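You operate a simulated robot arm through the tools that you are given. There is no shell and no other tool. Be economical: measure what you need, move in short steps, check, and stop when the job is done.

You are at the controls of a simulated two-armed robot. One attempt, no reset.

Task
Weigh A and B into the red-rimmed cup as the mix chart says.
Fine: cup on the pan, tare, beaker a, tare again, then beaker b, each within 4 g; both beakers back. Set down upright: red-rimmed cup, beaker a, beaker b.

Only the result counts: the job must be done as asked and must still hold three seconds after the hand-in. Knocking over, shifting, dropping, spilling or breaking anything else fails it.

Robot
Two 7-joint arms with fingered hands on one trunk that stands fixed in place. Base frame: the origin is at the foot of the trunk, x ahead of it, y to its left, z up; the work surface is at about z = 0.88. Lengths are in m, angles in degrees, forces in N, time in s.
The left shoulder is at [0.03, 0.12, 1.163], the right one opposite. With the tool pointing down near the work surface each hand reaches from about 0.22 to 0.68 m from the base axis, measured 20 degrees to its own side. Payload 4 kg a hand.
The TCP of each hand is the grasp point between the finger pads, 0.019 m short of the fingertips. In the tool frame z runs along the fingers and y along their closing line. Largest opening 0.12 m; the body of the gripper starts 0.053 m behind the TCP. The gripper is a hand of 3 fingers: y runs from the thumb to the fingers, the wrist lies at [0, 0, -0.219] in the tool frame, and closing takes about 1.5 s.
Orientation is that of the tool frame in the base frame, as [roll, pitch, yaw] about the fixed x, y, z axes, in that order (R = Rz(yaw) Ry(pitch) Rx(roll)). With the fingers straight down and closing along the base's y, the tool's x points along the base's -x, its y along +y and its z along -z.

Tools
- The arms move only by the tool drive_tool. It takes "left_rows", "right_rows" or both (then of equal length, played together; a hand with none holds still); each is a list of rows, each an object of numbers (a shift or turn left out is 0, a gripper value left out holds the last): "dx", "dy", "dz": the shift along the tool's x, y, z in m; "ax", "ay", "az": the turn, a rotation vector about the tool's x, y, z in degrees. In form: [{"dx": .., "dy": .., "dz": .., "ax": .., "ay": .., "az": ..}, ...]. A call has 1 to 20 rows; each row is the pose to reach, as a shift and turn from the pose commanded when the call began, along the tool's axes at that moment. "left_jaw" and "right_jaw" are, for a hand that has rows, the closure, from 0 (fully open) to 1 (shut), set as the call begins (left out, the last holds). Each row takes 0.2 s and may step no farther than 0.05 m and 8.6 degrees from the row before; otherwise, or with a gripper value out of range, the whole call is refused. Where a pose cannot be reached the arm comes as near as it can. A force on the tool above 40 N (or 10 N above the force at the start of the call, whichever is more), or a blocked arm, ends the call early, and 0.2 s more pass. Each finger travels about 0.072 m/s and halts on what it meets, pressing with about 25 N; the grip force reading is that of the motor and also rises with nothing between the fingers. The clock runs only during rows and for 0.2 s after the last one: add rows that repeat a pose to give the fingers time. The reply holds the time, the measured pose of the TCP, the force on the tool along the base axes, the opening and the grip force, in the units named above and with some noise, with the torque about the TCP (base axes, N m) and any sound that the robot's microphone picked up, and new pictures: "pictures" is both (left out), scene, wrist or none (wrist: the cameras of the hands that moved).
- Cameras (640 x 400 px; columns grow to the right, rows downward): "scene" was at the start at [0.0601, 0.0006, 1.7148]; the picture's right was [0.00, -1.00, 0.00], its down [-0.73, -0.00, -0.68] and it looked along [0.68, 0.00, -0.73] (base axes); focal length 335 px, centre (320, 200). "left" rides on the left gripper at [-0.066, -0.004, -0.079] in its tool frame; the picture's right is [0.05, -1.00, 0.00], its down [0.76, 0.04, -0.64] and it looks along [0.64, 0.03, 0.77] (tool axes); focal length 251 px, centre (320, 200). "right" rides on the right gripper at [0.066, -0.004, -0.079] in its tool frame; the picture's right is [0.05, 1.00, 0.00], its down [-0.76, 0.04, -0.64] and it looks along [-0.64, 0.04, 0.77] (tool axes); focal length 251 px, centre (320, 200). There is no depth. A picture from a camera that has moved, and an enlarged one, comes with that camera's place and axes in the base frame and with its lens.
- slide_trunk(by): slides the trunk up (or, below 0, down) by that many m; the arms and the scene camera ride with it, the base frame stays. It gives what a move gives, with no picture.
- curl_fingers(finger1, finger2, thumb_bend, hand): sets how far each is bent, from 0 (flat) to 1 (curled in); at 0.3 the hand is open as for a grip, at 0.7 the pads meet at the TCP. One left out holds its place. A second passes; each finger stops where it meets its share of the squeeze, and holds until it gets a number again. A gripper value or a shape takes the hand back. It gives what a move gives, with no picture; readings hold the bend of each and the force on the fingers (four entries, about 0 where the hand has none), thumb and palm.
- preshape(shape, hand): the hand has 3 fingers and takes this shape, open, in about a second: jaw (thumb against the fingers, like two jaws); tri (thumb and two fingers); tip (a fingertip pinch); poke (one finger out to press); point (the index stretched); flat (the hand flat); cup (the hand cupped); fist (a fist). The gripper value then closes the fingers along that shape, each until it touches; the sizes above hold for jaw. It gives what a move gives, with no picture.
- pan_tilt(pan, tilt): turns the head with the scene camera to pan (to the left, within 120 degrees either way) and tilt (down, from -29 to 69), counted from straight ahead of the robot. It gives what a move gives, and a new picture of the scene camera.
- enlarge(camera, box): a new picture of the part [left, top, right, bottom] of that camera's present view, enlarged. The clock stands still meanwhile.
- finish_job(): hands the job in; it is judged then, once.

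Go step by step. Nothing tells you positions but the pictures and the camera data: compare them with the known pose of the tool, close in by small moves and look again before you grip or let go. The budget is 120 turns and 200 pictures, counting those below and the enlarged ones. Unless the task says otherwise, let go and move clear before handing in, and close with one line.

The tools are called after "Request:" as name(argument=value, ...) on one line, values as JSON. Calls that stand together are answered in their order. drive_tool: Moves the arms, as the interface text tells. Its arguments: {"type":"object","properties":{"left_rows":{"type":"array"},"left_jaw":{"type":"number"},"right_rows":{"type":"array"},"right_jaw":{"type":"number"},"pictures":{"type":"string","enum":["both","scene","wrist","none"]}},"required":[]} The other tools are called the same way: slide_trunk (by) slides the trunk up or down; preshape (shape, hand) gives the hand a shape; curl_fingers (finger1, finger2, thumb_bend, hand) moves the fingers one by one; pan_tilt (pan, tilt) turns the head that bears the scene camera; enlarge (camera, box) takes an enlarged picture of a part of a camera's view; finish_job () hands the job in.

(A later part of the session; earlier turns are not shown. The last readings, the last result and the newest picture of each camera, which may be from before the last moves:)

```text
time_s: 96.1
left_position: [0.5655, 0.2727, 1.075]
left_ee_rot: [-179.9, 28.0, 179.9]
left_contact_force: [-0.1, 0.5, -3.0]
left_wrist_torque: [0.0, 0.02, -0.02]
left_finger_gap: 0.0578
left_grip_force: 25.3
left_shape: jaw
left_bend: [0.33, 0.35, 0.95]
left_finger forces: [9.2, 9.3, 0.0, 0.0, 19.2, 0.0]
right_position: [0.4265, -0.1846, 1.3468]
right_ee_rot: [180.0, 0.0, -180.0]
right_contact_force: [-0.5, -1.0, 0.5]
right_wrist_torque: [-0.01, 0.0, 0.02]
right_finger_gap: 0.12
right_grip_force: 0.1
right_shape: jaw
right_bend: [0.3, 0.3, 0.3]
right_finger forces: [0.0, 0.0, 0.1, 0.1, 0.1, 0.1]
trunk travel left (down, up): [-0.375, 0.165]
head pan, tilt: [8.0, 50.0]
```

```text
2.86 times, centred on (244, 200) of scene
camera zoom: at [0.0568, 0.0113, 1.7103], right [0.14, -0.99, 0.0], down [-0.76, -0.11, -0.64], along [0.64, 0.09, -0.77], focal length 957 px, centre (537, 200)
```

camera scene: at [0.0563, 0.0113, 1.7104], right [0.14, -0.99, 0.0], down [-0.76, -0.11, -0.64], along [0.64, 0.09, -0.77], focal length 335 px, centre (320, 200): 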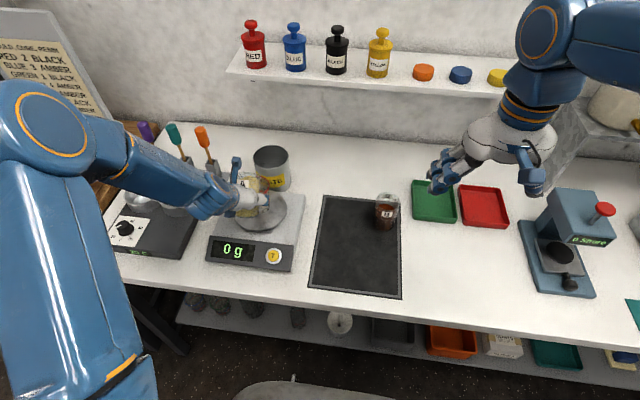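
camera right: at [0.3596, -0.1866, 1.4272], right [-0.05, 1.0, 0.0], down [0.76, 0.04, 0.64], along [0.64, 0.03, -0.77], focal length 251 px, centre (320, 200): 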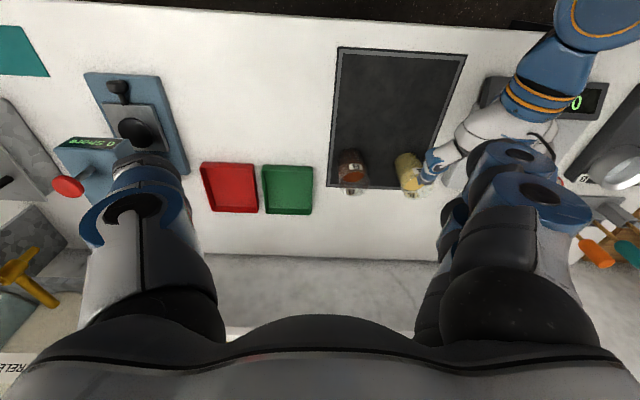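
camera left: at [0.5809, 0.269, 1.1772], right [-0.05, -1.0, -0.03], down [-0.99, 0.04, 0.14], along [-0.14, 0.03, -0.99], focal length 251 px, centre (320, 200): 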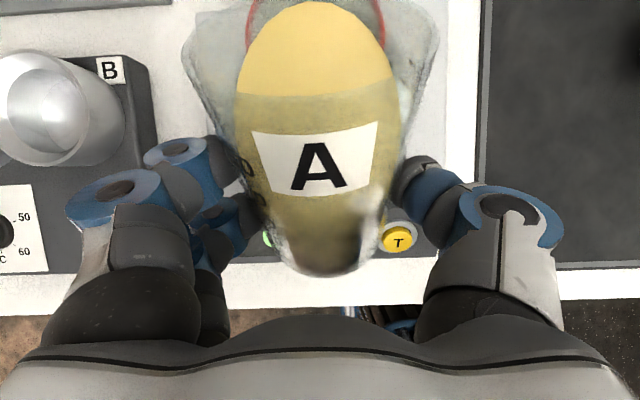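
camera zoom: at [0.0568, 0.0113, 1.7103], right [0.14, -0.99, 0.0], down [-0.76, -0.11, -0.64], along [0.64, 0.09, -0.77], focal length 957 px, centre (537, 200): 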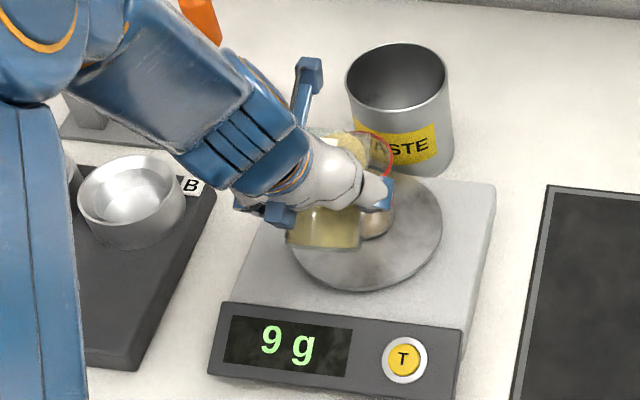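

9 g, levelling off. I tilt to 53° and wait.

Request:
drive_tool(left_rows=[{"ay": 2}, {"ay": 4}, {"ay": 6}, {"ay": 6}, {"ay": 6}, {"ay": 6}], pictures="none")

Request:
enlarge(camera="scene", box=[180, 130, 308, 270])

```text
time_s: 97.5
left_position: [0.5652, 0.2728, 1.0758]
left_ee_rot: [180.0, 22.0, -180.0]
left_contact_force: [0.6, -0.5, -2.4]
left_wrist_torque: [-0.01, 0.03, -0.03]
left_finger_gap: 0.0573
left_grip_force: 25.1
left_shape: jaw
left_bend: [0.33, 0.35, 0.95]
left_finger forces: [9.2, 9.4, 0.0, 0.0, 19.4, 0.0]
right_position: [0.4268, -0.1845, 1.3467]
right_ee_rot: [179.9, 0.0, 179.9]
right_contact_force: [0.1, -0.6, -0.2]
right_wrist_torque: [0.03, -0.02, -0.01]
right_finger_gap: 0.1201
right_grip_force: 0.0
right_shape: jaw
right_bend: [0.3, 0.3, 0.3]
right_finger forces: [0.0, 0.0, 0.1, 0.1, 0.0, 0.0]
trunk travel left (down, up): [-0.375, 0.165]
head pan, tilt: [8.0, 50.0]
```

```text
2.86 times, centred on (244, 200) of scene
camera zoom: at [0.0569, 0.0112, 1.7103], right [0.14, -0.99, 0.0], down [-0.76, -0.11, -0.64], along [0.64, 0.09, -0.77], focal length 957 px, centre (537, 200)
```

zoom: 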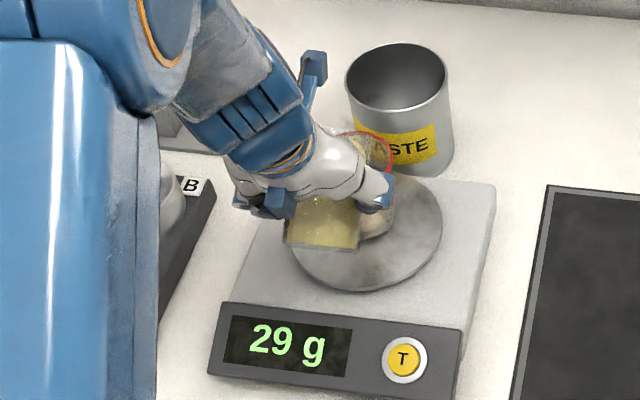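

29 g. On to 58° and wait.

Request:
drive_tool(left_rows=[{"ay": 2}, {"ay": 4}, {"ay": 5}, {"ay": 5}, {"ay": 5}, {"ay": 5}], pictures="none")

Request:
enlarge(camera="scene", box=[180, 130, 308, 270])

```text
time_s: 98.9
left_position: [0.5664, 0.2731, 1.0752]
left_ee_rot: [180.0, 17.0, 179.9]
left_contact_force: [0.7, 0.1, -2.1]
left_wrist_torque: [0.0, 0.02, -0.01]
left_finger_gap: 0.0577
left_grip_force: 25.1
left_shape: jaw
left_bend: [0.33, 0.35, 0.95]
left_finger forces: [9.3, 9.4, 0.1, 0.0, 19.3, 0.1]
right_position: [0.427, -0.1842, 1.3453]
right_ee_rot: [180.0, 0.0, -180.0]
right_contact_force: [0.2, -0.3, -0.7]
right_wrist_torque: [-0.02, 0.0, 0.0]
right_finger_gap: 0.12
right_grip_force: 0.0
right_shape: jaw
right_bend: [0.3, 0.3, 0.3]
right_finger forces: [0.0, 0.0, 0.0, 0.1, 0.1, 0.1]
trunk travel left (down, up): [-0.375, 0.165]
head pan, tilt: [8.0, 50.0]
```

```text
2.86 times, centred on (244, 200) of scene
camera zoom: at [0.0568, 0.0111, 1.7103], right [0.14, -0.99, 0.0], down [-0.76, -0.11, -0.64], along [0.64, 0.09, -0.77], focal length 957 px, centre (537, 200)
```

zoom: 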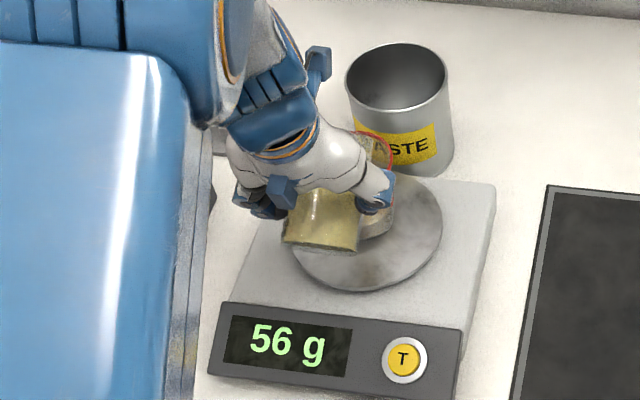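

56 g. I hold to let it settle.

Request:
drive_tool(left_rows=[{}, {}, {}, {}, {}], pictures="none")

Request:
enlarge(camera="scene", box=[180, 130, 308, 270])

```text
time_s: 100.1
left_position: [0.5656, 0.2735, 1.0757]
left_ee_rot: [-180.0, 17.0, 179.9]
left_contact_force: [-1.1, 0.4, -2.6]
left_wrist_torque: [0.01, 0.0, -0.04]
left_finger_gap: 0.0575
left_grip_force: 25.4
left_shape: jaw
left_bend: [0.33, 0.35, 0.95]
left_finger forces: [9.2, 9.5, 0.0, 0.0, 19.3, 0.0]
right_position: [0.4283, -0.1851, 1.3474]
right_ee_rot: [-179.9, -0.1, -179.9]
right_contact_force: [-0.3, 0.1, -0.6]
right_wrist_torque: [0.01, 0.0, -0.02]
right_finger_gap: 0.1198
right_grip_force: 0.0
right_shape: jaw
right_bend: [0.3, 0.3, 0.3]
right_finger forces: [0.0, 0.0, 0.0, 0.0, 0.0, 0.0]
trunk travel left (down, up): [-0.375, 0.165]
head pan, tilt: [8.0, 50.0]
```

```text
2.86 times, centred on (244, 200) of scene
camera zoom: at [0.0568, 0.0112, 1.7103], right [0.14, -0.99, 0.0], down [-0.76, -0.11, -0.64], along [0.64, 0.09, -0.77], focal length 957 px, centre (537, 200)
```

zoom: 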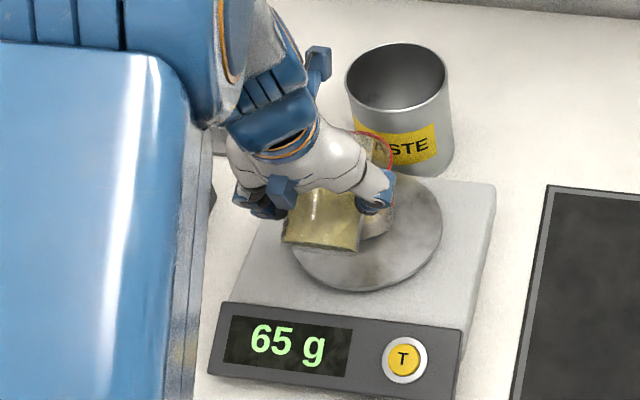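

65 g. I add 2° and wait.

Request:
drive_tool(left_rows=[{"ay": 1}, {"ay": 2}, {"ay": 2}, {"ay": 2}, {"ay": 2}, {"ay": 2}], pictures="none")

Request:
enlarge(camera="scene", box=[180, 130, 308, 270])

```text
time_s: 101.5
left_position: [0.5656, 0.273, 1.0753]
left_ee_rot: [179.9, 15.0, 179.9]
left_contact_force: [-0.3, 0.4, -1.7]
left_wrist_torque: [0.0, 0.02, -0.01]
left_finger_gap: 0.0576
left_grip_force: 25.2
left_shape: jaw
left_bend: [0.33, 0.35, 0.95]
left_finger forces: [9.4, 9.4, 0.1, 0.0, 19.3, 0.0]
right_position: [0.4266, -0.1843, 1.3473]
right_ee_rot: [180.0, 0.0, 180.0]
right_contact_force: [-0.4, 0.3, 0.8]
right_wrist_torque: [0.03, -0.01, 0.0]
right_finger_gap: 0.1198
right_grip_force: 0.0
right_shape: jaw
right_bend: [0.3, 0.3, 0.3]
right_finger forces: [0.0, 0.0, 0.0, 0.0, 0.0, 0.0]
trunk travel left (down, up): [-0.375, 0.165]
head pan, tilt: [8.0, 50.0]
```

```text
2.86 times, centred on (244, 200) of scene
camera zoom: at [0.0568, 0.0112, 1.7103], right [0.14, -0.99, 0.0], down [-0.76, -0.11, -0.64], along [0.64, 0.09, -0.77], focal length 957 px, centre (537, 200)
```

zoom: 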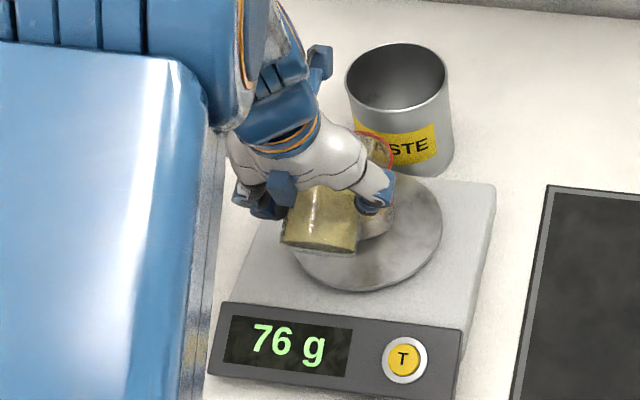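

76 g, still trickling. I hold briefly.

Request:
drive_tool(left_rows=[{}, {}, {}], pictures="none")

Request:
enlarge(camera="scene", box=[180, 130, 308, 270])

```text
time_s: 102.3
left_position: [0.5659, 0.2734, 1.0755]
left_ee_rot: [179.9, 15.0, 179.9]
left_contact_force: [0.1, -0.9, -2.5]
left_wrist_torque: [0.03, 0.04, 0.03]
left_finger_gap: 0.0575
left_grip_force: 25.0
left_shape: jaw
left_bend: [0.33, 0.35, 0.95]
left_finger forces: [9.3, 9.5, 0.0, 0.0, 19.4, 0.0]
right_position: [0.4269, -0.1841, 1.3451]
right_ee_rot: [180.0, -0.1, -180.0]
right_contact_force: [-0.4, 0.0, -1.2]
right_wrist_torque: [0.01, 0.02, 0.0]
right_finger_gap: 0.1199
right_grip_force: 0.1
right_shape: jaw
right_bend: [0.3, 0.3, 0.3]
right_finger forces: [0.0, 0.0, 0.0, 0.1, 0.0, 0.0]
trunk travel left (down, up): [-0.375, 0.165]
head pan, tilt: [8.0, 50.0]
```

```text
2.86 times, centred on (244, 200) of scene
camera zoom: at [0.0568, 0.0112, 1.7103], right [0.14, -0.99, 0.0], down [-0.76, -0.11, -0.64], along [0.64, 0.09, -0.77], focal length 957 px, centre (537, 200)
```

zoom: 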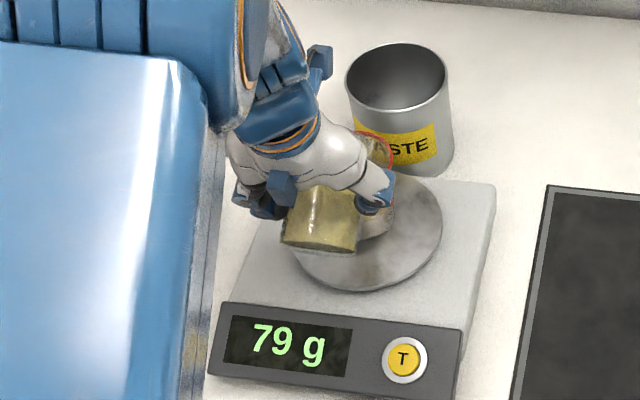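

79 g. I tilt back at once and rise.

Request:
drive_tool(left_rows=[{"ay": -8.5}, {"ay": -17}, {"ay": -25, "dz": -0.01}, {"ay": -33, "dx": -0.005, "dz": -0.025}, {"ay": -41, "dx": -0.003, "dz": -0.04}, {"ay": -49, "dx": 0.0, "dz": -0.06}, {"ay": -56, "dx": 0.001, "dz": -0.07}, {"ay": -60, "dx": 0.0013, "dz": -0.0728}, {"ay": -60, "dx": 0.0013, "dz": -0.0728}, {"ay": -60, "dx": 0.0013, "dz": -0.0728}], pictures="wrist")

Request:
enlarge(camera="scene", box=[180, 130, 308, 270])

```text
time_s: 104.5
left_position: [0.5475, 0.2734, 1.1452]
left_ee_rot: [-179.9, 75.1, 180.0]
left_contact_force: [-0.4, -0.6, -1.4]
left_wrist_torque: [-0.01, 0.0, 0.0]
left_finger_gap: 0.0573
left_grip_force: 25.1
left_shape: jaw
left_bend: [0.33, 0.35, 0.95]
left_finger forces: [9.1, 9.6, 0.0, 0.1, 19.5, 0.0]
right_position: [0.4269, -0.1842, 1.3465]
right_ee_rot: [179.9, 0.1, 180.0]
right_contact_force: [0.5, -0.3, 0.5]
right_wrist_torque: [0.0, 0.01, -0.02]
right_finger_gap: 0.1203
right_grip_force: 0.0
right_shape: jaw
right_bend: [0.3, 0.3, 0.3]
right_finger forces: [0.0, 0.1, 0.1, 0.0, 0.0, 0.0]
trunk travel left (down, up): [-0.375, 0.165]
head pan, tilt: [8.0, 50.0]
camera left: at [0.4875, 0.2691, 1.2296], right [-0.02, -1.0, -0.05], down [-0.82, 0.04, -0.57], along [0.57, 0.03, -0.82], focal length 251 px, centre (320, 200)
```

left: 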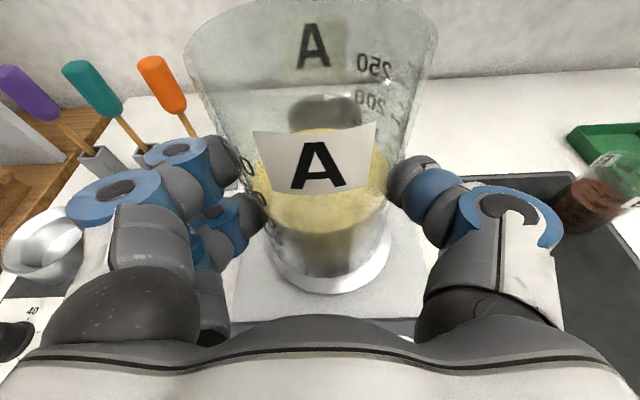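

```text
2.86 times, centred on (244, 200) of scene
camera zoom: at [0.0569, 0.0114, 1.7103], right [0.14, -0.99, 0.0], down [-0.76, -0.11, -0.64], along [0.64, 0.09, -0.77], focal length 957 px, centre (537, 200)
```

zoom: 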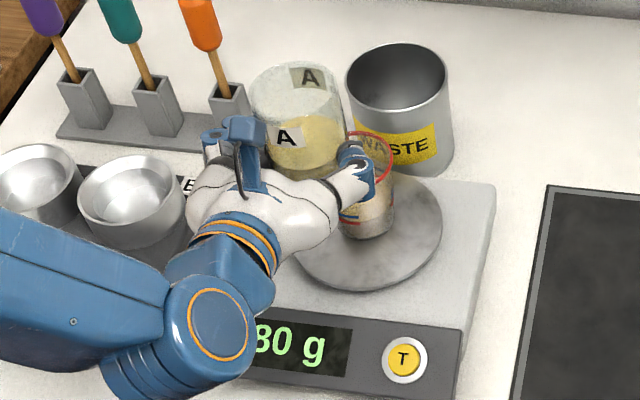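

Exactly 80 g. I return A to its place on the tray.

Request:
drive_tool(left_rows=[{"dy": -0.012}, {"dy": -0.035}, {"dy": -0.065}, {"dy": -0.095}, {"dy": -0.125, "dx": -0.004, "dz": 0.015}, {"dy": -0.155, "dx": -0.011, "dz": 0.04}, {"dy": -0.185, "dx": -0.018, "dz": 0.067}, {"dy": -0.21, "dx": -0.025, "dz": 0.092}, {"dy": -0.222, "dx": -0.029, "dz": 0.108}, {"dy": -0.226, "dx": -0.031, "dz": 0.1154}, {"dy": -0.226, "dx": -0.005, "dz": 0.1224}, {"dy": -0.226, "dx": 0.03, "dz": 0.1317}, {"dy": -0.226, "dx": 0.07, "dz": 0.1425}, {"dy": -0.226, "dx": 0.11, "dz": 0.1532}, {"dy": -0.226, "dx": 0.14, "dz": 0.1612}, {"dy": -0.226, "dx": 0.158, "dz": 0.166}, {"dy": -0.226, "dx": 0.166, "dz": 0.1682}, {"dy": -0.226, "dx": 0.166, "dz": 0.1682}], pictures="wrist")

Request:
enlarge(camera="scene", box=[272, 140, 432, 300])

```text
time_s: 108.3
left_position: [0.6657, 0.0455, 0.9396]
left_ee_rot: [-180.0, 75.0, 179.9]
left_contact_force: [-0.3, 0.1, -2.5]
left_wrist_torque: [0.0, 0.0, -0.01]
left_finger_gap: 0.0567
left_grip_force: 25.1
left_shape: jaw
left_bend: [0.33, 0.35, 0.95]
left_finger forces: [9.2, 9.5, 0.0, 0.0, 19.4, 0.1]
right_position: [0.4271, -0.1842, 1.3471]
right_ee_rot: [-180.0, 0.0, -180.0]
right_contact_force: [0.7, -0.1, 0.4]
right_wrist_torque: [-0.01, 0.02, 0.01]
right_finger_gap: 0.12
right_grip_force: 0.1
right_shape: jaw
right_bend: [0.3, 0.3, 0.3]
right_finger forces: [0.0, 0.1, 0.0, 0.1, 0.0, 0.0]
trunk travel left (down, up): [-0.375, 0.165]
head pan, tilt: [8.0, 50.0]
camera left: at [0.607, 0.0426, 1.0251], right [-0.02, -1.0, -0.05], down [-0.82, 0.04, -0.57], along [0.57, 0.03, -0.82], focal length 251 px, centre (320, 200)
```

left: 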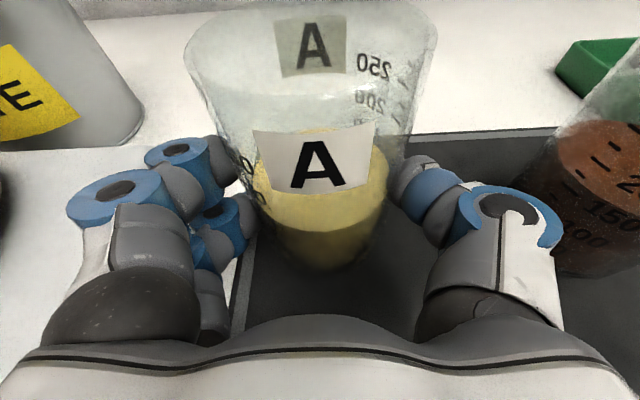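

```text
2.50 times, centred on (352, 220) of scene
camera zoom: at [0.0568, 0.0111, 1.7103], right [0.14, -0.99, 0.0], down [-0.76, -0.11, -0.64], along [0.64, 0.09, -0.77], focal length 837 px, centre (240, 150)
```

zoom: 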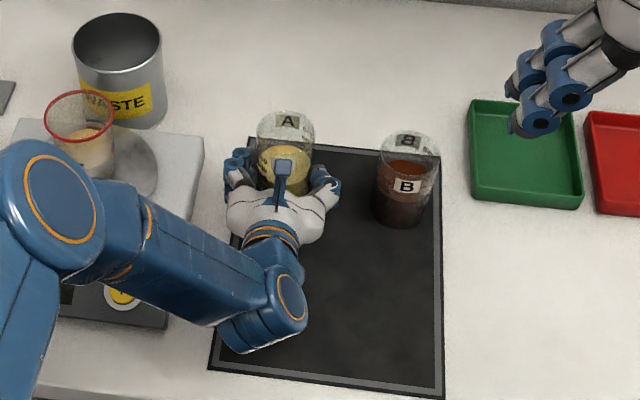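

Upright above its place. I lower gently to contact.

Request:
drive_tool(left_rows=[{"dx": 0.003, "dz": 0.0008}, {"dx": 0.006, "dz": 0.0016}, {"dx": 0.008, "dz": 0.0021}, {"dx": 0.01, "dz": 0.0027}, {"dx": 0.01, "dz": 0.0027}], pictures="none")

```text
time_s: 109.5
left_position: [0.6654, 0.0469, 0.9323]
left_ee_rot: [-179.8, 75.2, 179.9]
left_contact_force: [-2.3, 0.2, 3.3]
left_wrist_torque: [-0.06, -0.09, -0.01]
left_finger_gap: 0.0568
left_grip_force: 24.8
left_shape: jaw
left_bend: [0.33, 0.35, 0.95]
left_finger forces: [10.4, 9.5, 0.1, 0.1, 20.9, 0.0]
right_position: [0.4257, -0.1859, 1.3463]
right_ee_rot: [-180.0, 0.0, -179.9]
right_contact_force: [0.2, -0.4, 0.1]
right_wrist_torque: [0.02, 0.0, -0.02]
right_finger_gap: 0.1198
right_grip_force: 0.0
right_shape: jaw
right_bend: [0.3, 0.3, 0.3]
right_finger forces: [0.0, 0.0, 0.0, 0.0, 0.0, 0.1]
trunk travel left (down, up): [-0.375, 0.165]
head pan, tilt: [8.0, 50.0]
```

Contact at about 0.932. I release and check.

Request:
drive_tool(left_rows=[{}, {}, {}, {}], left_jaw=0.2, pictures="wrist")

```text
time_s: 110.5
left_position: [0.6653, 0.0475, 0.9309]
left_ee_rot: [180.0, 75.0, 179.9]
left_contact_force: [0.4, 0.6, 0.3]
left_wrist_torque: [-0.02, 0.01, -0.03]
left_finger_gap: 0.0958
left_grip_force: 0.0
left_shape: jaw
left_bend: [0.26, 0.26, 0.11]
left_finger forces: [0.0, 0.0, 0.0, 0.0, 0.0, 0.1]
right_position: [0.4262, -0.1842, 1.3472]
right_ee_rot: [179.9, -0.1, -179.9]
right_contact_force: [0.7, 0.3, -0.1]
right_wrist_torque: [0.02, -0.03, 0.01]
right_finger_gap: 0.12
right_grip_force: 0.0
right_shape: jaw
right_bend: [0.3, 0.3, 0.3]
right_finger forces: [0.0, 0.0, 0.1, 0.0, 0.0, 0.0]
trunk travel left (down, up): [-0.375, 0.165]
head pan, tilt: [8.0, 50.0]
camera left: at [0.6068, 0.0425, 1.0153], right [-0.02, -1.0, -0.05], down [-0.82, 0.04, -0.57], along [0.57, 0.03, -0.82], focal length 251 px, centre (320, 200)
```

left: 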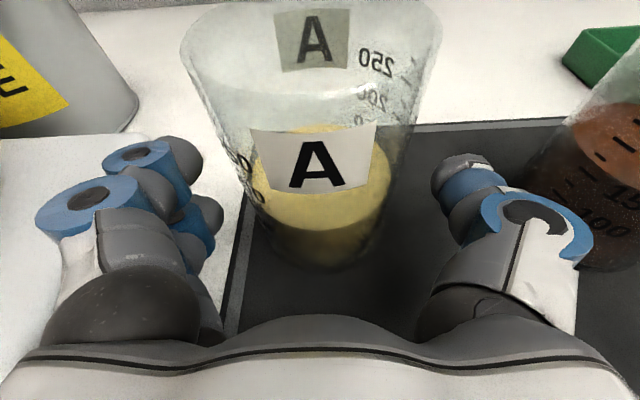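

A stands. I rise, then turn the hand down over the tare button with fingers closed.

Request:
drive_tool(left_rows=[{"dx": -0.02, "dz": -0.0054}, {"dx": -0.06, "dz": -0.0161}, {"dx": -0.1, "dz": -0.0268}, {"dx": -0.145, "dz": -0.0389}, {"dx": -0.19, "dz": -0.0509}, {"dx": -0.222, "dz": -0.0595}, {"dx": -0.222, "dz": -0.0595}], pictures="none")

Request:
drive_tool(left_rows=[{"ay": 8.3, "dx": 0.004, "dy": 0.01, "dz": -0.02}, {"ay": 16.6, "dx": 0.009, "dy": 0.025, "dz": -0.04}, {"ay": 25, "dx": 0.014, "dy": 0.043, "dz": -0.06}, {"ay": 33.3, "dx": 0.019, "dy": 0.062, "dz": -0.08}, {"ay": 41.6, "dx": 0.024, "dy": 0.082, "dz": -0.1}, {"ay": 50, "dx": 0.03, "dy": 0.103, "dz": -0.12}, {"ay": 58.3, "dx": 0.036, "dy": 0.124, "dz": -0.137}, {"ay": 66.6, "dx": 0.04, "dy": 0.14, "dz": -0.15}, {"ay": 75, "dx": 0.0425, "dy": 0.153, "dz": -0.158}, {"ay": 75, "dx": 0.0425, "dy": 0.153, "dz": -0.158}], left_jaw=1)

```text
time_s: 112.1
left_position: [0.6652, 0.0463, 1.1613]
left_ee_rot: [180.0, 75.0, 179.9]
left_contact_force: [-1.0, 0.3, 0.8]
left_wrist_torque: [0.01, -0.02, 0.0]
left_finger_gap: 0.096
left_grip_force: 0.1
left_shape: jaw
left_bend: [0.25, 0.25, 0.11]
left_finger forces: [0.0, 0.1, 0.1, 0.1, 0.0, 0.0]
right_position: [0.4267, -0.1842, 1.3478]
right_ee_rot: [179.9, 0.0, -179.9]
right_contact_force: [-0.9, -0.6, -0.9]
right_wrist_torque: [0.0, 0.0, 0.02]
right_finger_gap: 0.12
right_grip_force: 0.2
right_shape: jaw
right_bend: [0.3, 0.3, 0.3]
right_finger forces: [0.0, 0.1, 0.0, 0.1, 0.0, 0.0]
trunk travel left (down, up): [-0.375, 0.165]
head pan, tilt: [8.0, 50.0]
```

```text
time_s: 114.3
left_position: [0.5013, 0.1993, 1.161]
left_ee_rot: [-180.0, 0.0, 179.8]
left_contact_force: [-0.7, 0.8, 0.5]
left_wrist_torque: [0.03, -0.01, 0.01]
left_finger_gap: 0.0002
left_grip_force: 24.8
left_shape: jaw
left_bend: [0.74, 0.74, 0.43]
left_finger forces: [0.0, 0.1, 0.0, 0.0, 0.0, 0.1]
right_position: [0.4256, -0.1848, 1.3458]
right_ee_rot: [-180.0, 0.0, -180.0]
right_contact_force: [-0.6, -1.0, 0.3]
right_wrist_torque: [0.02, 0.01, 0.0]
right_finger_gap: 0.12
right_grip_force: 0.0
right_shape: jaw
right_bend: [0.3, 0.3, 0.3]
right_finger forces: [0.0, 0.1, 0.1, 0.0, 0.0, 0.1]
trunk travel left (down, up): [-0.375, 0.165]
head pan, tilt: [8.0, 50.0]
camera scene: at [0.0558, 0.0104, 1.7104], right [0.14, -0.99, 0.0], down [-0.76, -0.11, -0.64], along [0.64, 0.09, -0.77], focal length 335 px, centre (320, 200)
camera left: at [0.5681, 0.1958, 1.2404], right [-0.06, -1.0, 0.0], down [-0.76, 0.04, 0.64], along [-0.64, 0.04, -0.77], focal length 251 px, centre (320, 200)
```

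scene: 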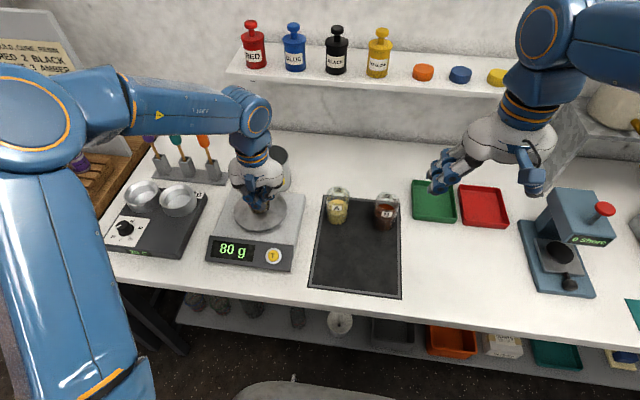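
left: 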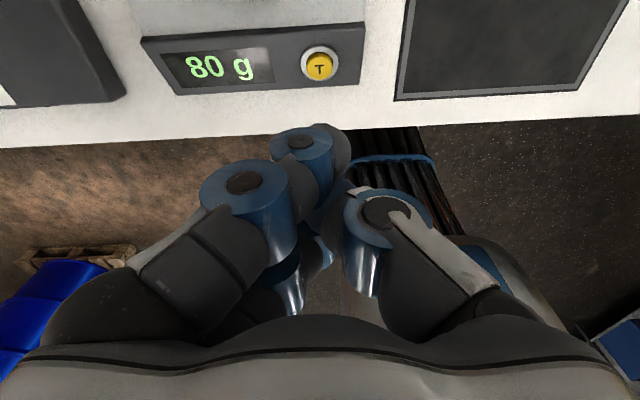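

80 g steady and the button is right below. I press tare again.

Request:
drive_tool(left_rows=[{"dx": -0.001, "dz": 0.045}, {"dx": -0.001, "dz": 0.09}, {"dx": -0.001, "dz": 0.135}, {"dx": -0.001, "dz": 0.175}, {"dx": -0.001, "dz": 0.203}, {"dx": -0.001, "dz": 0.21}, {"dx": -0.001, "dz": 0.214}, {"dx": -0.001, "dz": 0.218}, {"dx": -0.001, "dz": 0.222}], pictures="wrist")

Request:
drive_tool(left_rows=[{"dz": -0.03}, {"dz": -0.07}, {"dz": -0.11}, {"dz": -0.15}, {"dz": -0.19}, {"dz": -0.22}], pictures="wrist")

```text
time_s: 116.3
left_position: [0.4991, 0.1993, 0.9419]
left_ee_rot: [179.9, 0.3, 180.0]
left_contact_force: [-9.6, 4.0, 34.0]
left_wrist_torque: [-0.05, -0.43, 0.05]
left_finger_gap: 0.0001
left_grip_force: 25.0
left_shape: jaw
left_bend: [0.76, 0.74, 0.45]
left_finger forces: [24.3, 0.0, 0.0, 0.0, 17.1, 0.1]
right_position: [0.4222, -0.1849, 1.3484]
right_ee_rot: [180.0, 0.1, -180.0]
right_contact_force: [0.5, -0.4, -0.1]
right_wrist_torque: [0.01, 0.01, 0.02]
right_finger_gap: 0.1199
right_grip_force: 0.0
right_shape: jaw
right_bend: [0.3, 0.3, 0.3]
right_finger forces: [0.0, 0.1, 0.0, 0.0, 0.0, 0.0]
trunk travel left (down, up): [-0.375, 0.165]
head pan, tilt: [8.0, 50.0]
heard: click
camera left: at [0.5668, 0.1955, 1.0215], right [-0.06, -1.0, 0.0], down [-0.77, 0.04, 0.64], along [-0.64, 0.04, -0.77], focal length 251 px, centre (320, 200)
```

left: 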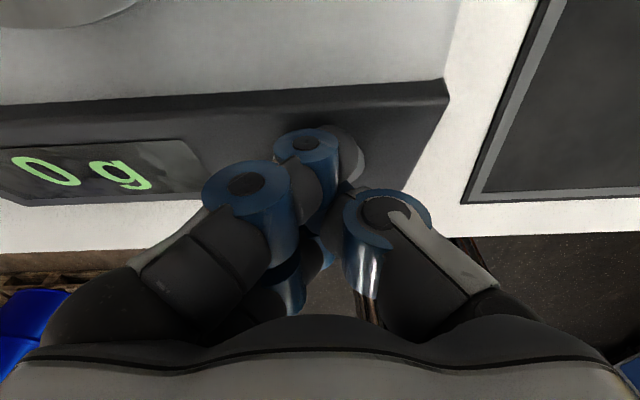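

```text
time_s: 117.7
left_position: [0.5038, 0.1985, 1.1596]
left_ee_rot: [180.0, 0.0, 179.9]
left_contact_force: [-0.4, 0.3, 0.9]
left_wrist_torque: [0.04, -0.01, 0.0]
left_finger_gap: 0.0002
left_grip_force: 25.4
left_shape: jaw
left_bend: [0.75, 0.74, 0.44]
left_finger forces: [0.0, 0.1, 0.0, 0.1, 0.0, 0.0]
right_position: [0.4257, -0.1854, 1.3469]
right_ee_rot: [180.0, 0.0, -180.0]
right_contact_force: [0.4, -0.5, 0.5]
right_wrist_torque: [0.01, 0.02, 0.04]
right_finger_gap: 0.1198
right_grip_force: 0.0
right_shape: jaw
right_bend: [0.3, 0.3, 0.3]
right_finger forces: [0.0, 0.0, 0.0, 0.1, 0.0, 0.0]
trunk travel left (down, up): [-0.375, 0.165]
head pan, tilt: [8.0, 50.0]
camera left: at [0.5689, 0.1953, 1.2381], right [-0.06, -1.0, 0.0], down [-0.76, 0.04, 0.64], along [-0.64, 0.04, -0.77], focal length 251 px, centre (320, 200)
```

left: 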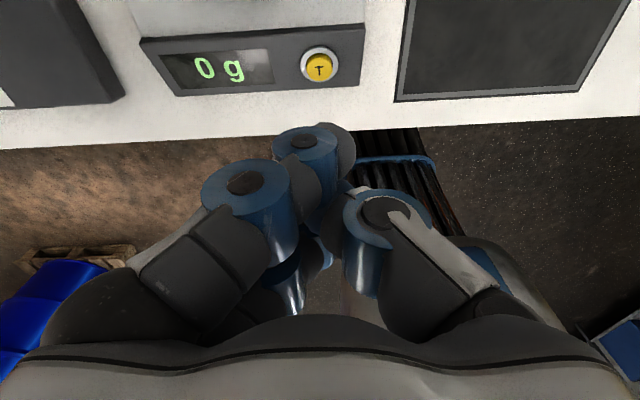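

Zeroed. Now I head for beaker B, moving the right hand aside and opening the left.

Request:
drive_tool(left_rows=[{"ay": -8.3, "dy": -0.015, "dx": -0.005}, {"ay": -16.6, "dy": -0.04, "dx": -0.01}, {"ay": -25, "dy": -0.07, "dx": -0.015}, {"ay": -33.3, "dy": -0.105, "dx": -0.02}, {"ay": -41.6, "dy": -0.14, "dx": -0.025}, {"ay": -50, "dy": -0.175, "dx": -0.03}, {"ay": -58.3, "dy": -0.21, "dx": -0.035}, {"ay": -66.6, "dy": -0.245, "dx": -0.04, "dz": 0.01}, {"ay": -75, "dy": -0.275, "dx": -0.05, "dz": 0.02}, {"ay": -75, "dy": -0.291, "dx": -0.05, "dz": 0.03}, {"ay": -75, "dy": -0.291, "dx": -0.05, "dz": 0.03}], right_rows=[{"dy": -0.025}, {"dy": -0.055}, {"dy": -0.085}, {"dy": -0.115}, {"dy": -0.145}, {"dy": -0.17}, {"dy": -0.18}, {"dy": -0.18}, {"dy": -0.18}, {"dy": -0.18}, {"dy": -0.18}], left_jaw=0.2)

```text
time_s: 120.1
left_position: [0.5515, -0.0913, 1.1273]
left_ee_rot: [-179.9, 75.1, 180.0]
left_contact_force: [-0.4, 0.7, -0.8]
left_wrist_torque: [0.07, 0.01, -0.01]
left_finger_gap: 0.0963
left_grip_force: 0.1
left_shape: jaw
left_bend: [0.25, 0.25, 0.11]
left_finger forces: [0.0, 0.0, 0.1, 0.0, 0.0, 0.0]
right_position: [0.428, -0.3639, 1.3459]
right_ee_rot: [179.9, 0.0, 180.0]
right_contact_force: [0.5, 0.3, -0.3]
right_wrist_torque: [0.0, 0.0, -0.03]
right_finger_gap: 0.12
right_grip_force: 0.1
right_shape: jaw
right_bend: [0.3, 0.3, 0.3]
right_finger forces: [0.0, 0.0, 0.0, 0.1, 0.0, 0.0]
trunk travel left (down, up): [-0.375, 0.165]
head pan, tilt: [8.0, 50.0]
camera scene: at [0.0566, 0.0111, 1.7104], right [0.14, -0.99, 0.0], down [-0.76, -0.11, -0.64], along [0.64, 0.09, -0.77], focal length 335 px, centre (320, 200)
camera right: at [0.3611, -0.367, 1.4265], right [-0.05, 1.0, 0.0], down [0.76, 0.04, 0.64], along [0.64, 0.04, -0.77], focal length 251 px, centre (320, 200)
camera left: at [0.493, -0.0956, 1.213], right [-0.02, -1.0, -0.05], down [-0.82, 0.04, -0.57], along [0.57, 0.03, -0.82], focal length 251 px, centre (320, 200)
```

scene: 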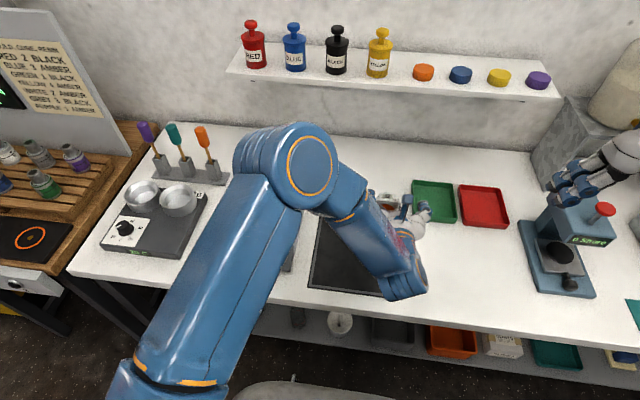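
right: 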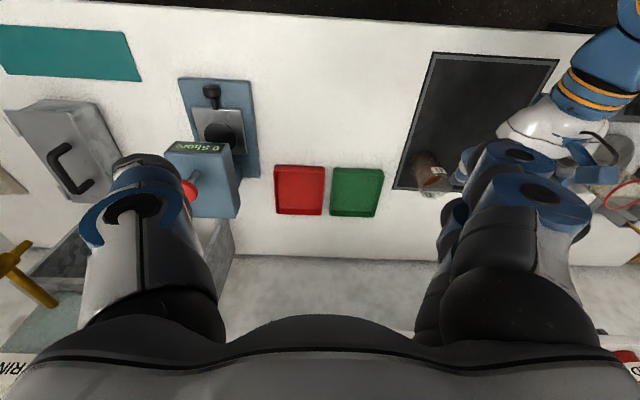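
left: 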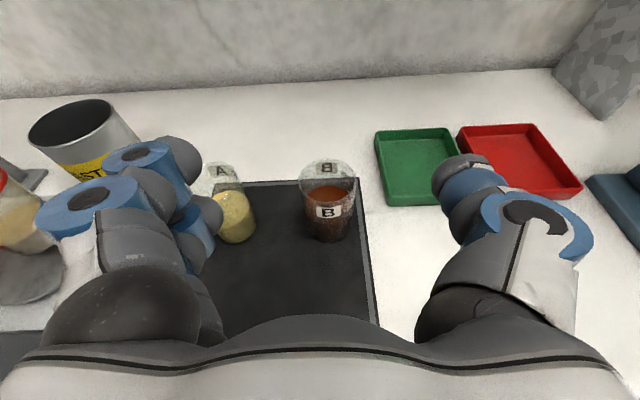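

B is at ≈(0.664, −0.097). I move above and descend around it.

Request:
drive_tool(left_rows=[{"dx": -0.001, "dy": -0.003, "dz": 0.038}, {"dx": -0.002, "dy": -0.0055, "dz": 0.076}, {"dx": -0.0024, "dy": -0.0055, "dz": 0.1133}, {"dx": 0.036, "dy": -0.0055, "dz": 0.1236}, {"dx": 0.076, "dy": -0.0055, "dz": 0.1343}, {"dx": 0.111, "dy": -0.0055, "dz": 0.1437}, {"dx": 0.141, "dy": -0.0055, "dz": 0.1517}, {"dx": 0.1599, "dy": -0.0055, "dz": 0.1568}, {"dx": 0.1599, "dy": -0.0055, "dz": 0.1568}], pictures="wrist")

```text
time_s: 122.1
left_position: [0.6632, -0.0969, 0.9336]
left_ee_rot: [-179.9, 75.0, 180.0]
left_contact_force: [0.1, -0.4, -0.2]
left_wrist_torque: [-0.05, -0.01, 0.04]
left_finger_gap: 0.0963
left_grip_force: 0.1
left_shape: jaw
left_bend: [0.25, 0.25, 0.11]
left_finger forces: [0.0, 0.0, 0.0, 0.0, 0.0, 0.0]
right_position: [0.4278, -0.3633, 1.3458]
right_ee_rot: [-179.9, 0.1, 180.0]
right_contact_force: [-0.5, 0.5, -0.3]
right_wrist_torque: [-0.03, 0.0, 0.0]
right_finger_gap: 0.1198
right_grip_force: 0.0
right_shape: jaw
right_bend: [0.3, 0.3, 0.3]
right_finger forces: [0.0, 0.1, 0.1, 0.1, 0.1, 0.0]
trunk travel left (down, up): [-0.375, 0.165]
head pan, tilt: [8.0, 50.0]
camera left: at [0.6038, -0.1004, 1.0184], right [-0.02, -1.0, -0.05], down [-0.82, 0.04, -0.57], along [0.57, 0.03, -0.82], focal length 251 px, centre (320, 200)
```

left: 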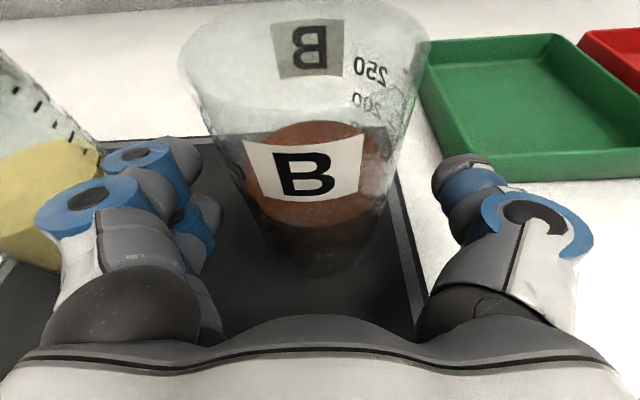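

Well placed. I close with a small y correction, then lift.

Request:
drive_tool(left_rows=[{"dy": 0.002}, {"dy": 0.002}, {"dy": 0.002}, {"dy": 0.002}, {"dy": 0.002}, {"dy": 0.002}, {"dy": 0.002}], left_jaw=1, pictures="none")

Request:
drive_tool(left_rows=[{"dx": -0.01, "dz": -0.0027}, {"dx": -0.03, "dz": -0.008}, {"dx": -0.055, "dz": -0.0147}, {"dx": -0.08, "dz": -0.0214}, {"dx": -0.105, "dz": -0.0281}, {"dx": -0.13, "dz": -0.0348}, {"dx": -0.155, "dz": -0.0415}, {"dx": -0.18, "dz": -0.0482}, {"dx": -0.2, "dz": -0.0536}, {"dx": -0.21, "dz": -0.0563}, {"dx": -0.21, "dz": -0.0563}], pictures="wrist")

```text
time_s: 123.7
left_position: [0.6627, -0.0955, 0.9349]
left_ee_rot: [180.0, 75.0, 179.9]
left_contact_force: [-0.3, 0.6, -0.9]
left_wrist_torque: [0.01, 0.02, 0.0]
left_finger_gap: 0.0572
left_grip_force: 24.9
left_shape: jaw
left_bend: [0.33, 0.35, 0.95]
left_finger forces: [9.9, 9.9, 0.0, 0.0, 20.0, 0.0]
right_position: [0.427, -0.3624, 1.346]
right_ee_rot: [-180.0, 0.0, -179.9]
right_contact_force: [0.2, 0.4, -1.1]
right_wrist_torque: [0.05, -0.01, -0.02]
right_finger_gap: 0.1201
right_grip_force: 0.0
right_shape: jaw
right_bend: [0.3, 0.3, 0.3]
right_finger forces: [0.0, 0.0, 0.1, 0.0, 0.0, 0.0]
trunk travel left (down, up): [-0.375, 0.165]
head pan, tilt: [8.0, 50.0]
```

```text
time_s: 126.1
left_position: [0.6622, -0.0961, 1.151]
left_ee_rot: [179.9, 75.1, 179.9]
left_contact_force: [-0.6, 0.8, -2.5]
left_wrist_torque: [0.01, 0.05, 0.06]
left_finger_gap: 0.0571
left_grip_force: 25.1
left_shape: jaw
left_bend: [0.33, 0.35, 0.95]
left_finger forces: [9.8, 10.0, 0.1, 0.0, 20.1, 0.0]
right_position: [0.4276, -0.3624, 1.3461]
right_ee_rot: [-179.9, -0.1, -179.9]
right_contact_force: [-0.3, 0.9, -0.9]
right_wrist_torque: [-0.04, 0.01, -0.03]
right_finger_gap: 0.1199
right_grip_force: 0.0
right_shape: jaw
right_bend: [0.3, 0.3, 0.3]
right_finger forces: [0.0, 0.0, 0.0, 0.1, 0.0, 0.1]
trunk travel left (down, up): [-0.375, 0.165]
head pan, tilt: [8.0, 50.0]
camera left: at [0.6041, -0.0988, 1.236], right [-0.02, -1.0, -0.05], down [-0.82, 0.04, -0.57], along [0.57, 0.03, -0.82], focal length 251 px, centre (320, 200)
```

left: 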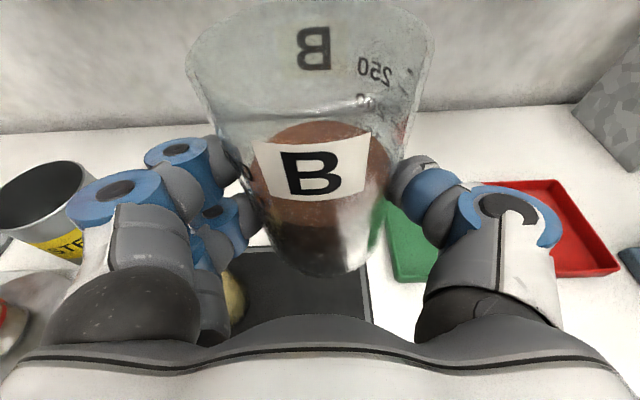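

B lifted. I carry it over to the robot side of the cup.

Request:
drive_tool(left_rows=[{"dx": 0.002, "dy": 0.01, "dz": -0.008}, {"dx": 0.006, "dy": 0.03, "dz": -0.024}, {"dx": 0.012, "dy": 0.055, "dz": -0.044}, {"dx": 0.018, "dy": 0.083, "dz": -0.066}, {"dx": 0.023, "dy": 0.112, "dz": -0.085}, {"dx": 0.0275, "dy": 0.142, "dz": -0.1024}, {"dx": 0.0275, "dy": 0.172, "dz": -0.1024}, {"dx": 0.0275, "dy": 0.202, "dz": -0.1024}, {"dx": 0.0275, "dy": 0.232, "dz": -0.1024}, {"dx": 0.0275, "dy": 0.262, "dz": -0.1024}, {"dx": 0.0275, "dy": 0.292, "dz": -0.1024}, {"dx": 0.0275, "dy": 0.32, "dz": -0.1024}, {"dx": 0.0275, "dy": 0.345, "dz": -0.1024}, {"dx": 0.0275, "dy": 0.362, "dz": -0.1024}, {"dx": 0.0275, "dy": 0.369, "dz": -0.1024}, {"dx": 0.0275, "dy": 0.369, "dz": -0.1024}], pictures="none")

Request:
enlarge(camera="scene", box=[180, 130, 308, 270])

```text
time_s: 129.5
left_position: [0.5567, 0.2731, 1.1516]
left_ee_rot: [-179.8, 75.0, 180.0]
left_contact_force: [0.2, 0.4, -2.3]
left_wrist_torque: [-0.02, 0.03, 0.01]
left_finger_gap: 0.0567
left_grip_force: 24.6
left_shape: jaw
left_bend: [0.33, 0.35, 0.95]
left_finger forces: [9.6, 10.0, 0.0, 0.0, 19.9, 0.0]
right_position: [0.427, -0.3644, 1.3467]
right_ee_rot: [-180.0, 0.0, 179.9]
right_contact_force: [-0.2, 0.1, -0.7]
right_wrist_torque: [-0.01, -0.02, -0.03]
right_finger_gap: 0.1199
right_grip_force: 0.0
right_shape: jaw
right_bend: [0.3, 0.3, 0.3]
right_finger forces: [0.0, 0.0, 0.0, 0.0, 0.1, 0.1]
trunk travel left (down, up): [-0.375, 0.165]
head pan, tilt: [8.0, 50.0]
```

```text
2.86 times, centred on (244, 200) of scene
camera zoom: at [0.0568, 0.0111, 1.7103], right [0.14, -0.99, 0.0], down [-0.76, -0.11, -0.64], along [0.64, 0.09, -0.77], focal length 957 px, centre (537, 200)
```

zoom: 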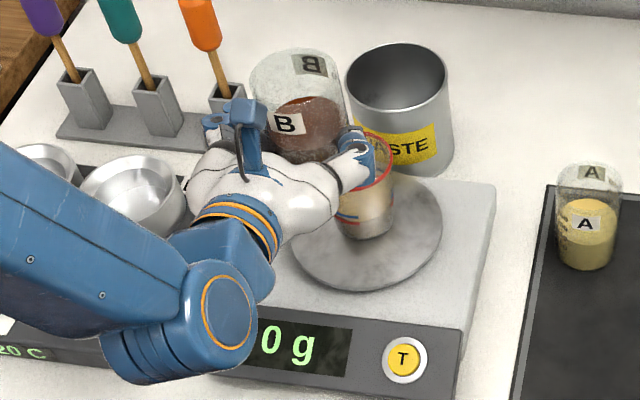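

0 g. I tilt B forward to 42° and lower into pouring position.

Request:
drive_tool(left_rows=[{"ay": 7}, {"ay": 14}, {"ay": 21}, {"ay": 28}, {"ay": 35}, {"ay": 42}, {"ay": 42, "dx": 0.024, "dz": 0.01}, {"ay": 42, "dx": 0.048, "dz": 0.02}, {"ay": 42, "dx": 0.0714, "dz": 0.029}, {"ay": 42, "dx": 0.0714, "dz": 0.029}, {"ay": 42, "dx": 0.0714, "dz": 0.029}], pictures="wrist")

Request:
enlarge(camera="scene", box=[180, 130, 308, 270])

```text
time_s: 131.9
left_position: [0.5668, 0.2744, 1.0752]
left_ee_rot: [-180.0, 33.0, 179.9]
left_contact_force: [0.5, 0.0, -2.2]
left_wrist_torque: [-0.03, 0.04, 0.02]
left_finger_gap: 0.0561
left_grip_force: 25.7
left_shape: jaw
left_bend: [0.34, 0.35, 0.95]
left_finger forces: [9.5, 9.6, 0.1, 0.1, 19.1, 0.0]
right_position: [0.4275, -0.3644, 1.3465]
right_ee_rot: [-180.0, 0.0, 180.0]
right_contact_force: [0.4, 0.4, 0.3]
right_wrist_torque: [-0.01, 0.05, -0.01]
right_finger_gap: 0.1198
right_grip_force: 0.1
right_shape: jaw
right_bend: [0.3, 0.3, 0.3]
right_finger forces: [0.1, 0.0, 0.0, 0.1, 0.0, 0.0]
trunk travel left (down, up): [-0.375, 0.165]
head pan, tilt: [8.0, 50.0]
camera left: at [0.5795, 0.2706, 1.1771], right [-0.05, -1.0, -0.03], down [-0.99, 0.04, 0.12], along [-0.12, 0.04, -0.99], focal length 251 px, centre (320, 200)
```

left: 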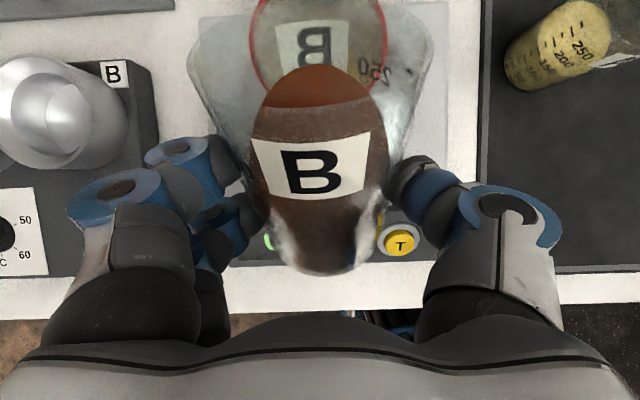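

```text
2.86 times, centred on (244, 200) of scene
camera zoom: at [0.057, 0.0109, 1.7103], right [0.14, -0.99, 0.0], down [-0.76, -0.11, -0.64], along [0.64, 0.09, -0.77], focal length 957 px, centre (537, 200)
```

zoom: 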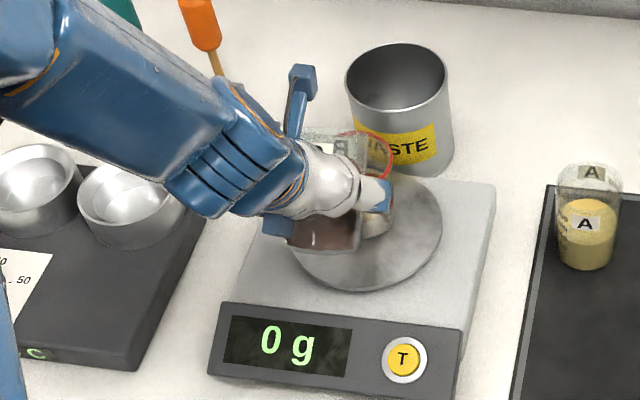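

Liquid still well short of the lip. I tilt to 53°.

Request:
drive_tool(left_rows=[{"ay": 3}, {"ay": 6}, {"ay": 9}, {"ay": 11}, {"ay": 11}, {"ay": 11}], pictures="none")

Request:
enlarge(camera="scene", box=[180, 130, 308, 270])

```text
time_s: 133.3
left_position: [0.5661, 0.274, 1.0746]
left_ee_rot: [180.0, 22.0, 179.9]
left_contact_force: [0.7, -0.6, -2.9]
left_wrist_torque: [-0.02, 0.04, 0.01]
left_finger_gap: 0.0562
left_grip_force: 25.2
left_shape: jaw
left_bend: [0.34, 0.35, 0.95]
left_finger forces: [9.4, 9.4, 0.0, 0.0, 18.9, 0.0]
right_position: [0.4282, -0.3643, 1.3461]
right_ee_rot: [180.0, 0.1, 179.9]
right_contact_force: [-0.2, -0.6, -0.4]
right_wrist_torque: [0.0, -0.02, 0.0]
right_finger_gap: 0.1201
right_grip_force: 0.1
right_shape: jaw
right_bend: [0.3, 0.3, 0.3]
right_finger forces: [0.1, 0.0, 0.0, 0.0, 0.0, 0.1]
trunk travel left (down, up): [-0.375, 0.165]
head pan, tilt: [8.0, 50.0]
```

```text
2.86 times, centred on (244, 200) of scene
camera zoom: at [0.0569, 0.0109, 1.7103], right [0.14, -0.99, 0.0], down [-0.76, -0.11, -0.64], along [0.64, 0.09, -0.77], focal length 957 px, centre (537, 200)
```

zoom: 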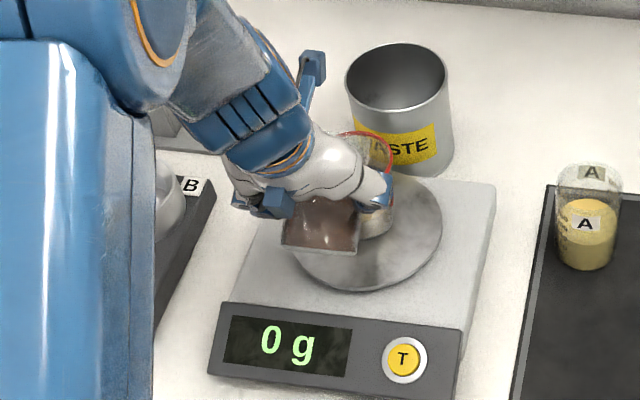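

Still 0 g at 53°. On to 57°.

Request:
drive_tool(left_rows=[{"ay": 2}, {"ay": 4}, {"ay": 4}, {"ay": 4}], pictures="none")

Request:
enlarge(camera="scene", box=[180, 130, 308, 270])

```text
time_s: 134.3
left_position: [0.5668, 0.2744, 1.0748]
left_ee_rot: [-179.9, 18.0, 179.9]
left_contact_force: [-0.6, -0.4, -2.3]
left_wrist_torque: [0.04, -0.01, -0.01]
left_finger_gap: 0.0561
left_grip_force: 24.9
left_shape: jaw
left_bend: [0.34, 0.35, 0.95]
left_finger forces: [9.5, 9.4, 0.0, 0.0, 19.0, 0.0]
right_position: [0.4279, -0.3636, 1.3473]
right_ee_rot: [179.9, -0.1, -179.9]
right_contact_force: [0.4, -0.1, -0.6]
right_wrist_torque: [0.01, -0.02, 0.01]
right_finger_gap: 0.12
right_grip_force: 0.0
right_shape: jaw
right_bend: [0.3, 0.3, 0.3]
right_finger forces: [0.0, 0.1, 0.0, 0.0, 0.1, 0.1]
trunk travel left (down, up): [-0.375, 0.165]
head pan, tilt: [8.0, 50.0]
```

```text
2.86 times, centred on (244, 200) of scene
camera zoom: at [0.057, 0.011, 1.7103], right [0.14, -0.99, 0.0], down [-0.76, -0.11, -0.64], along [0.64, 0.09, -0.77], focal length 957 px, centre (537, 200)
```

zoom: 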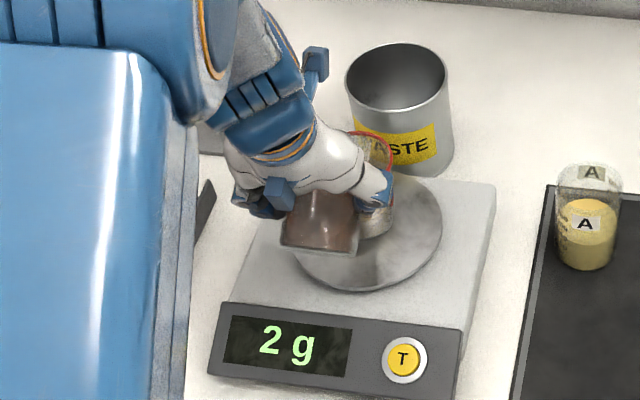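

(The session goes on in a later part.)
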